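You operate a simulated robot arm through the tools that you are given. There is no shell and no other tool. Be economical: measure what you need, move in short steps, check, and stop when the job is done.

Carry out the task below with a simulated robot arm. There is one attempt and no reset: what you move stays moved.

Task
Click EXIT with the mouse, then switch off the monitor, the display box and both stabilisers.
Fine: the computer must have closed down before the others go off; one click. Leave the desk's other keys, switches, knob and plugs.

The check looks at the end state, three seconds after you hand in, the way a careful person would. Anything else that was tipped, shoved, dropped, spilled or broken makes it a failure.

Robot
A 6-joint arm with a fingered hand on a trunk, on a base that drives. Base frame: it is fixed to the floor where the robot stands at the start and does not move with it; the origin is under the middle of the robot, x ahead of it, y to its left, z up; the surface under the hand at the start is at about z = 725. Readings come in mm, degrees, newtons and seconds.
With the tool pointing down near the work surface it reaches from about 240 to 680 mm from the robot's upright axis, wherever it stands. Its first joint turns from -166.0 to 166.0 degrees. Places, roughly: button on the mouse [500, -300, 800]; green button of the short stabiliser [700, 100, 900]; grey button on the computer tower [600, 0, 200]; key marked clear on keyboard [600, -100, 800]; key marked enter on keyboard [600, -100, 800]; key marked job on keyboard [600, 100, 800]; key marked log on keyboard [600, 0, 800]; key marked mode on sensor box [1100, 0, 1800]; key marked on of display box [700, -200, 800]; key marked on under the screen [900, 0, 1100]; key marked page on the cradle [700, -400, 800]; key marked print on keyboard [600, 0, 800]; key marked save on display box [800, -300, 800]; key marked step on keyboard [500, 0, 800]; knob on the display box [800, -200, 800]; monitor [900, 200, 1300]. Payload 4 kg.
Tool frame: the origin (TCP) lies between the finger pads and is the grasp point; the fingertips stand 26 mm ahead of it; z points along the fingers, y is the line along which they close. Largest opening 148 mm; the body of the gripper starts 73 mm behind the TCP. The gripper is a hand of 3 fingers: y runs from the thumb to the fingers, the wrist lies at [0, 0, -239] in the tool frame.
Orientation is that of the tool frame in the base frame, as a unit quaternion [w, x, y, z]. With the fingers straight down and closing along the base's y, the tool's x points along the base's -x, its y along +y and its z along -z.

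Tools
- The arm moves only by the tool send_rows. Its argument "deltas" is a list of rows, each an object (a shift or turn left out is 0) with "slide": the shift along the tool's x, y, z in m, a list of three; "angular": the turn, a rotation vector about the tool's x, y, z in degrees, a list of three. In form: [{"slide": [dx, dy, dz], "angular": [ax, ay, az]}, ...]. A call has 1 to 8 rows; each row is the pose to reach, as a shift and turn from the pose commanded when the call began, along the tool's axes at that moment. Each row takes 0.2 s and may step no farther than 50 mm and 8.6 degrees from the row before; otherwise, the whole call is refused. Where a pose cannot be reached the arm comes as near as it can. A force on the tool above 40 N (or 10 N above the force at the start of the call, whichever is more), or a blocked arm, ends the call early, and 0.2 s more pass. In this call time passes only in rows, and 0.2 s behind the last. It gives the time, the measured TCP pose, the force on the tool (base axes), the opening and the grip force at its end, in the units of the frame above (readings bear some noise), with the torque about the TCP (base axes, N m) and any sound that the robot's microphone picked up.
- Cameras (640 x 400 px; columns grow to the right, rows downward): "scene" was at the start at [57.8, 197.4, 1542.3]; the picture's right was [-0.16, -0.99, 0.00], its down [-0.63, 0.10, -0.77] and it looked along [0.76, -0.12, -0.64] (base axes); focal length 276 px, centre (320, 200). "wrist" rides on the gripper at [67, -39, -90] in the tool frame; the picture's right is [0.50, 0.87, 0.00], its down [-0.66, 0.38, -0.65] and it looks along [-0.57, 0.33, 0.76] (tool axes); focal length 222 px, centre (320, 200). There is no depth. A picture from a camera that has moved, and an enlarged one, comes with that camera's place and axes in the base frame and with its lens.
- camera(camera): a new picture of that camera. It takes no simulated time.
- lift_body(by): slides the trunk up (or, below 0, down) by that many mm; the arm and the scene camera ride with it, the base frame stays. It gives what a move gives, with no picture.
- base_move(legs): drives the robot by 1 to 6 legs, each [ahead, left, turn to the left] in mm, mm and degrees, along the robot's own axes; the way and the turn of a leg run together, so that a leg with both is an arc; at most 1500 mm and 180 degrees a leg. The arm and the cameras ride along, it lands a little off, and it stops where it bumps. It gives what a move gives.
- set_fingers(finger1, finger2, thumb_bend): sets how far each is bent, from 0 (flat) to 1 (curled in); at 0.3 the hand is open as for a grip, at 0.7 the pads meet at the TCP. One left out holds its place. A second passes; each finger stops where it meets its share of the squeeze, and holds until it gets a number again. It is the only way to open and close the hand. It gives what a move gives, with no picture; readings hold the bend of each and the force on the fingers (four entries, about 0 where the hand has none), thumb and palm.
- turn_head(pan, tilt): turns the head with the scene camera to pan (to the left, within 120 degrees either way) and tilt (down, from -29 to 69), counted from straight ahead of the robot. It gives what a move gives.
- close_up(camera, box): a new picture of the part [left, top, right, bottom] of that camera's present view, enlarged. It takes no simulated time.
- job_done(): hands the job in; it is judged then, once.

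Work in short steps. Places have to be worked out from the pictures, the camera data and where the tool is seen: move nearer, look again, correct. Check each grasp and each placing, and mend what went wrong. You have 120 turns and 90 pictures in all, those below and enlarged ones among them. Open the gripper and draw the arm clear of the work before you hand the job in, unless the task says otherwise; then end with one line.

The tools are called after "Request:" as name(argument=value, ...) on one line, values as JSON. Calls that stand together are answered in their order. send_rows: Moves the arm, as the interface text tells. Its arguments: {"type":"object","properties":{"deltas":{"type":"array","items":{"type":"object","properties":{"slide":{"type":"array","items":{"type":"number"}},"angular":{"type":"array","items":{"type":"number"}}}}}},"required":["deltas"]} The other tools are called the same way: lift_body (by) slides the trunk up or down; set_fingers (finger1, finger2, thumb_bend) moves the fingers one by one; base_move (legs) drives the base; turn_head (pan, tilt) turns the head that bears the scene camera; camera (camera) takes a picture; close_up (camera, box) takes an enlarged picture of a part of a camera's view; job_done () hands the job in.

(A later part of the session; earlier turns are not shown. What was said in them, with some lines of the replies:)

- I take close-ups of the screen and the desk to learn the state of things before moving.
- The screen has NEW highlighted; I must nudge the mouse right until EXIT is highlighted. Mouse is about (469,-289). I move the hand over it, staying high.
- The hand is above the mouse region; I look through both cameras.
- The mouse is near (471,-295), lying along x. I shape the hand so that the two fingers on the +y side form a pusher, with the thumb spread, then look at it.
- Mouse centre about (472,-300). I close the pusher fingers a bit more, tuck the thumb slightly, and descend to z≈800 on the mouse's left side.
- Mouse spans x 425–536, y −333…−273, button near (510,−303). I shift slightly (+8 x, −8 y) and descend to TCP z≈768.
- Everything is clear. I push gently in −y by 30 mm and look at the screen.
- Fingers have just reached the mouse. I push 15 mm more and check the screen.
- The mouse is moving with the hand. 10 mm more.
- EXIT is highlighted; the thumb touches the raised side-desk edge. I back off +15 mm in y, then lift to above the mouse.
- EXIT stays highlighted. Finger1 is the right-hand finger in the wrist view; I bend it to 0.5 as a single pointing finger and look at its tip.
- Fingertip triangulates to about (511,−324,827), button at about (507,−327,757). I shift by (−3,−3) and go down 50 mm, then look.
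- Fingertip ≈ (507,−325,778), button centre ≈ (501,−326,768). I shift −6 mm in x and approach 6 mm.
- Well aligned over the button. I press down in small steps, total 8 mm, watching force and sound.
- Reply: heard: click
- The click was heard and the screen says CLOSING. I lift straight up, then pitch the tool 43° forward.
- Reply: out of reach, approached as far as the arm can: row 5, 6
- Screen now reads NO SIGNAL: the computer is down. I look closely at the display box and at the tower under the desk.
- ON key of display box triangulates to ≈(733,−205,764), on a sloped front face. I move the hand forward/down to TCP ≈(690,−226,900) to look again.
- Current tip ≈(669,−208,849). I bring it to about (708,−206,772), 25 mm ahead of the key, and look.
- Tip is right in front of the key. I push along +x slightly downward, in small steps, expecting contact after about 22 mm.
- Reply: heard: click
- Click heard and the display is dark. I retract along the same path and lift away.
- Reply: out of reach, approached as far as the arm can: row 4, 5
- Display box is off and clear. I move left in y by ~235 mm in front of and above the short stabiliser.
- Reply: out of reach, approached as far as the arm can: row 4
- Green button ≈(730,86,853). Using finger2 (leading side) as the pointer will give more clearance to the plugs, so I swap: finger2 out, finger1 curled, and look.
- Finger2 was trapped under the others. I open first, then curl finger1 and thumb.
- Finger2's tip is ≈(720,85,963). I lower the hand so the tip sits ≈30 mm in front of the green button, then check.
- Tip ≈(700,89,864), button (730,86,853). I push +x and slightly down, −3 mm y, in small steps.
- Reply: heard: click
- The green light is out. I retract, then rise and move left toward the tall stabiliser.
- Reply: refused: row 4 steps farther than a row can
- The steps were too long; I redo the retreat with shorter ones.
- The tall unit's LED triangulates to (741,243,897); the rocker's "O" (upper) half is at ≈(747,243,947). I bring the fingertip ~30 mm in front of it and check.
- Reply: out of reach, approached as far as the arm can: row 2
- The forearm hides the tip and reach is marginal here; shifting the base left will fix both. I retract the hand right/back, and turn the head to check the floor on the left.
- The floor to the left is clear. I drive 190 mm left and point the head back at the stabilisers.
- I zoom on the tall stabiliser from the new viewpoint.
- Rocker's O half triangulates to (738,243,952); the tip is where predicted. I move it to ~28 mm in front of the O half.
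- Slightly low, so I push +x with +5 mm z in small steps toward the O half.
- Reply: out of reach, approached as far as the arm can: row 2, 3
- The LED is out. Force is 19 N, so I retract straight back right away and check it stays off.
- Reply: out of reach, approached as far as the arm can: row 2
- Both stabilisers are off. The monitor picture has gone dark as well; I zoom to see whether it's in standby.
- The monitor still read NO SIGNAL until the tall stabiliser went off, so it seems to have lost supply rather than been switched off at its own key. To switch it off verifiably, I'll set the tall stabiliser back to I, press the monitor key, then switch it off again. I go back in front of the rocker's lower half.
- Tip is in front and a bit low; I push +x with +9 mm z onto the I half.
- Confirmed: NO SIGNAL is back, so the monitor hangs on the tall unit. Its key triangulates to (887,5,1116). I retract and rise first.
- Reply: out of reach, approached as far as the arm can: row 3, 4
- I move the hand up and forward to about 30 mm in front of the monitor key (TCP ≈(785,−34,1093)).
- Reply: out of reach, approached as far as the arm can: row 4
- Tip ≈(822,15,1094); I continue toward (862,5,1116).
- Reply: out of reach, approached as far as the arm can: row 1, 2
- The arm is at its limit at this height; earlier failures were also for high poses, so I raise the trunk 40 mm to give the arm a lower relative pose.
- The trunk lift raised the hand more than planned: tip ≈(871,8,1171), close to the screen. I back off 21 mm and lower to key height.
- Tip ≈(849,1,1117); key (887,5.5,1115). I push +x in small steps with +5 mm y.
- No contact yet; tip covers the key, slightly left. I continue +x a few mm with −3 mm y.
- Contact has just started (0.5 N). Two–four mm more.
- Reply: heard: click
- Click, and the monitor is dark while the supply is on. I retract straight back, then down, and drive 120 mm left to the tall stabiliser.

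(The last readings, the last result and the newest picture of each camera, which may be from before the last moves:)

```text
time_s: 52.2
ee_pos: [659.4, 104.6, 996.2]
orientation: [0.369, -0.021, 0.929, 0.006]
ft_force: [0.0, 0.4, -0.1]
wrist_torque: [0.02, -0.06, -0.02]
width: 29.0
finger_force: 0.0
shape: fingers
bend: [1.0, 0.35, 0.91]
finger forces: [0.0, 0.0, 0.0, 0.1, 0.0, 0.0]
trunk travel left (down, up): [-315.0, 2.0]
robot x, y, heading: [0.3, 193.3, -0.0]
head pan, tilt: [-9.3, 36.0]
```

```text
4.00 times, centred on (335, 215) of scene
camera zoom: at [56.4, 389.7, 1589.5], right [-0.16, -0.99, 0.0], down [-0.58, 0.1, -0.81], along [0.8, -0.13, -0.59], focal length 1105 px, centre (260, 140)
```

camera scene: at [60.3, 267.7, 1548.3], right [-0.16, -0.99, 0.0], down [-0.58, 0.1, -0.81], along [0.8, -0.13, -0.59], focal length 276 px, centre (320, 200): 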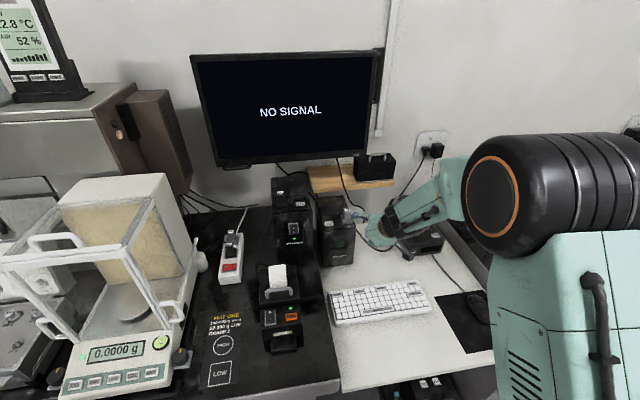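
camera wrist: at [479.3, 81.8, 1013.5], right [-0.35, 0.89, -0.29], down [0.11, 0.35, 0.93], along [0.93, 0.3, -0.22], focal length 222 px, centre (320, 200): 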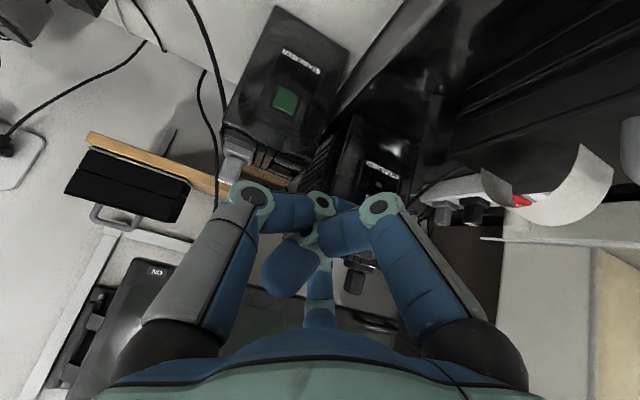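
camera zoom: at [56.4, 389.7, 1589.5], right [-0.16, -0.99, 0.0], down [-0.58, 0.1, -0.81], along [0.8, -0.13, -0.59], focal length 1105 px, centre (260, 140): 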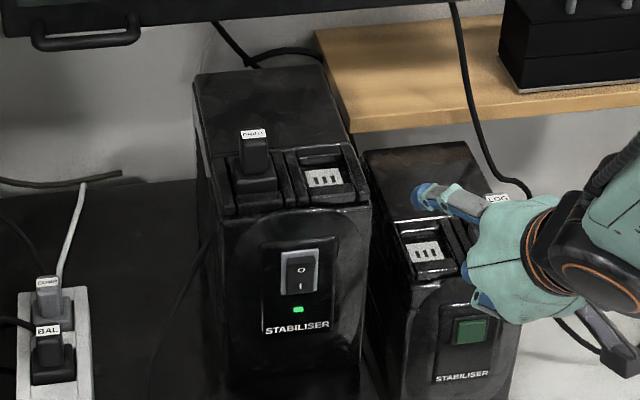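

Tall LED is on again. I place the tip ≈33 mm in front of the O half.

Request:
send_rows(deltas=[{"slide": [0.02, 0.033, 0.008]}, {"slide": [0.04, 0.066, 0.02]}, {"slide": [0.059, 0.0989, 0.0336]}])

Request:
close_up(camera="scene", box=[290, 175, 370, 255])

```text
time_s: 53.0
ee_pos: [636.1, 202.5, 929.7]
orientation: [0.369, -0.023, 0.929, 0.006]
ft_force: [-0.5, 1.1, -1.1]
wrist_torque: [-0.01, 0.0, -0.06]
width: 29.0
finger_force: 0.1
shape: fingers
bend: [1.0, 0.35, 0.91]
finger forces: [0.0, 0.0, 0.0, 0.1, 0.0, 0.1]
trunk travel left (down, up): [-315.0, 2.0]
robot x, y, heading: [-0.3, 192.9, 0.1]
head pan, tilt: [-9.3, 36.0]
```

```text
5.00 times, centred on (330, 215) of scene
camera zoom: at [56.7, 390.3, 1589.4], right [-0.16, -0.99, 0.0], down [-0.58, 0.1, -0.81], along [0.8, -0.13, -0.59], focal length 1381 px, centre (270, 125)
```

zoom: 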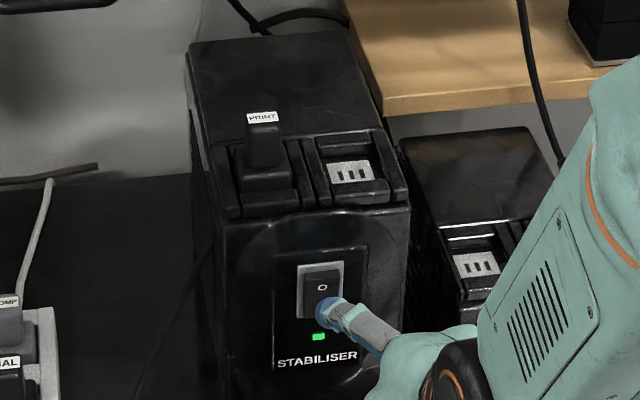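

Well lined up; I push +x with +5 mm z.

Request:
send_rows(deltas=[{"slide": [-0.013, 0, 0.0081]}, {"slide": [-0.0194, 0, 0.0115]}, {"slide": [-0.0223, 0, 0.0143]}, {"slide": [-0.0245, 0, 0.0163]}])

Request:
close_up(camera="scene", box=[290, 175, 370, 255])

```text
time_s: 54.0
ee_pos: [662.9, 204.0, 935.0]
orientation: [0.369, -0.021, 0.929, 0.006]
ft_force: [-10.8, -0.6, 3.6]
wrist_torque: [0.18, -0.49, 0.35]
width: 29.0
finger_force: 5.5
shape: fingers
bend: [1.0, 0.36, 0.91]
finger forces: [0.0, 10.5, 0.0, 0.0, 0.1, 0.1]
trunk travel left (down, up): [-315.0, 2.0]
robot x, y, heading: [3.0, 189.9, 0.0]
head pan, tilt: [-9.3, 36.0]
```

```text
5.00 times, centred on (330, 215) of scene
camera zoom: at [54.2, 389.2, 1589.6], right [-0.16, -0.99, 0.0], down [-0.58, 0.1, -0.81], along [0.8, -0.13, -0.59], focal length 1381 px, centre (270, 125)
```

zoom: 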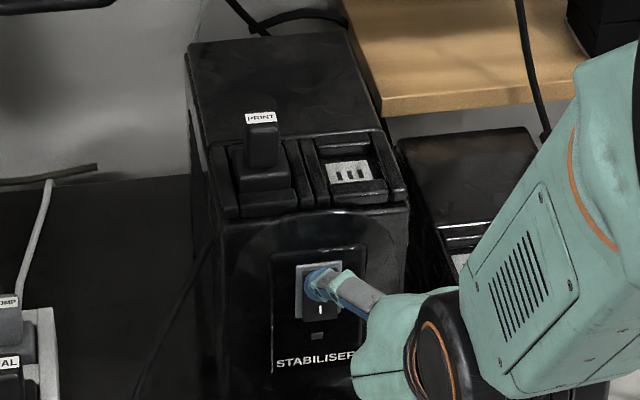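

LED is out. I retract well back and up.

Request:
send_rows(deltas=[{"slide": [0.0218, 0, -0.0206]}, {"slide": [0.044, 0, -0.0554]}, {"slide": [0.058, 0, -0.096]}, {"slide": [0.076, -0.01, -0.135]}])

Request:
set_fingers(finger1=0.3, finger2=0.3, thumb_bend=0.3)

Request:
camera(camera="scene")

Request:
close_up(camera="scene", box=[270, 165, 400, 265])

```text
time_s: 55.0
ee_pos: [514.6, 187.5, 981.3]
orientation: [0.37, -0.021, 0.929, 0.006]
ft_force: [0.0, -0.7, 1.3]
wrist_torque: [0.0, 0.02, 0.01]
width: 29.0
finger_force: 0.1
shape: fingers
bend: [1.0, 0.35, 0.91]
finger forces: [0.0, 0.0, 0.1, 0.1, 0.1, 0.1]
trunk travel left (down, up): [-315.0, 2.0]
robot x, y, heading: [2.8, 193.7, -0.3]
head pan, tilt: [-9.3, 36.0]
```

```text
time_s: 56.0
ee_pos: [515.6, 188.8, 981.6]
orientation: [0.369, -0.022, 0.929, 0.006]
ft_force: [-0.8, 0.2, 0.1]
wrist_torque: [0.02, -0.04, 0.02]
width: 126.8
finger_force: 0.1
shape: fingers
bend: [0.3, 0.3, 0.3]
finger forces: [0.0, 0.1, 0.1, 0.0, 0.1, 0.0]
trunk travel left (down, up): [-315.0, 2.0]
robot x, y, heading: [-1.1, 193.6, -0.1]
head pan, tilt: [-9.3, 36.0]
```

```text
15 pictures are left
camera scene: at [56.4, 389.3, 1589.5], right [-0.16, -0.99, 0.0], down [-0.58, 0.1, -0.81], along [0.8, -0.13, -0.59], focal length 276 px, centre (320, 200)
```

scene: 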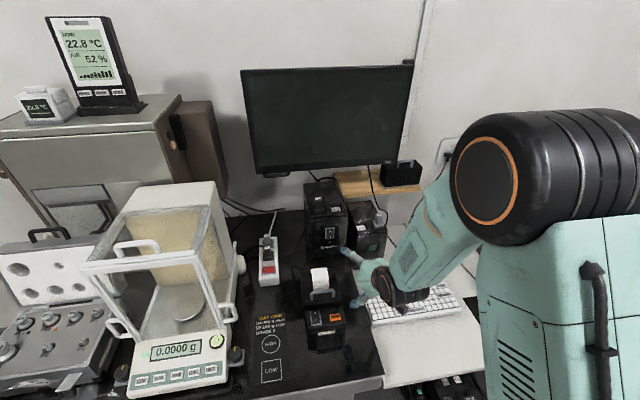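

```text
4.00 times, centred on (335, 215) of scene
camera zoom: at [56.4, 389.3, 1589.5], right [-0.16, -0.99, 0.0], down [-0.58, 0.1, -0.81], along [0.8, -0.13, -0.59], focal length 1105 px, centre (260, 140)
```

zoom: 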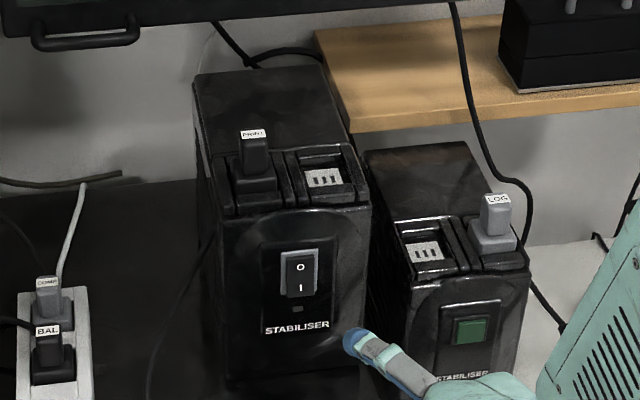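

All targets look off. I drive back 250 mm to draw the arm clear and take a final look at the display box and mouse.

Request:
base_move(legs=[[-250, 0, 0]])

Request:
turn_head(pan=-25, tilt=32)

Request:
camera(camera="scene")

Request:
camera(camera="wrist")

```text
time_s: 57.8
ee_pos: [268.5, 186.6, 981.0]
orientation: [0.369, -0.02, 0.929, 0.005]
ft_force: [0.7, 0.1, 1.3]
wrist_torque: [0.01, -0.02, -0.02]
width: 126.7
finger_force: 0.0
shape: fingers
bend: [0.3, 0.3, 0.3]
finger forces: [0.0, 0.0, 0.0, 0.0, 0.1, 0.0]
trunk travel left (down, up): [-315.0, 2.0]
robot x, y, heading: [-246.8, 194.7, -0.4]
head pan, tilt: [-9.3, 36.0]
```

```text
time_s: 58.6
ee_pos: [270.3, 187.1, 980.6]
orientation: [0.369, -0.02, 0.929, 0.005]
ft_force: [0.0, -0.8, 0.6]
wrist_torque: [0.01, 0.01, 0.02]
width: 126.5
finger_force: 0.1
shape: fingers
bend: [0.3, 0.3, 0.3]
finger forces: [0.0, 0.1, 0.0, 0.0, 0.0, 0.1]
trunk travel left (down, up): [-315.0, 2.0]
robot x, y, heading: [-245.9, 191.5, -0.2]
head pan, tilt: [-25.0, 32.0]
```

```text
13 pictures are left
camera scene: at [-194.8, 366.1, 1595.7], right [-0.43, -0.91, 0.0], down [-0.48, 0.23, -0.85], along [0.77, -0.36, -0.53], focal length 276 px, centre (320, 200)
```

scene: 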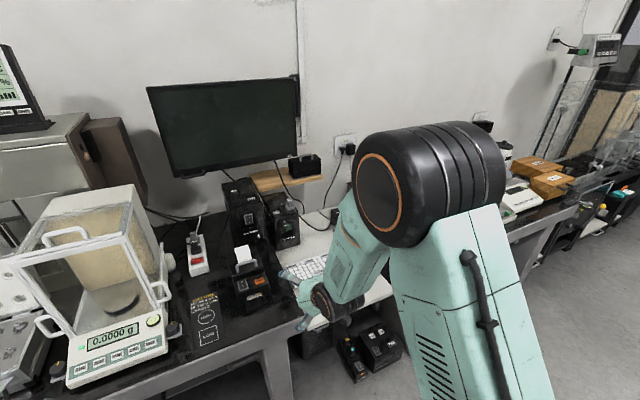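

```text
12 pictures are left
camera wrist: at [161.6, 142.7, 1001.4], right [-0.4, 0.85, -0.35], down [0.01, 0.38, 0.92], along [0.92, 0.36, -0.16], focal length 222 px, centre (320, 200)
```

wrist: 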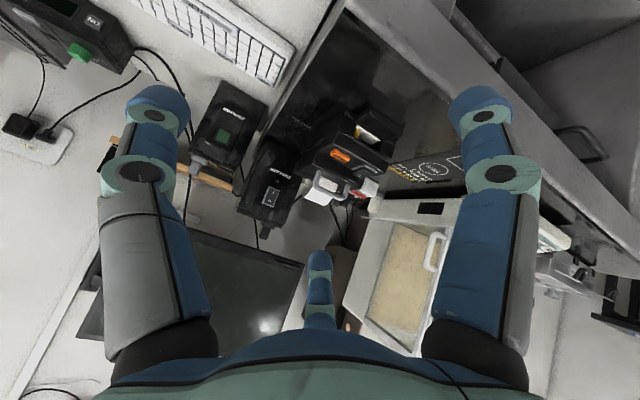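

Monitor, both stabilisers and the display box are dark, nothing else was disturbed, and the hand is open and clear. I hand in.

Request:
job_done()

```text
The job is handed in.
```

I clicked EXIT once. After the computer had closed down, I switched off the display box, the monitor and both stabilisers. The tall stabiliser feeds the monitor, so I had to switch it back on briefly to turn the monitor off at its own key, then switched it off again.
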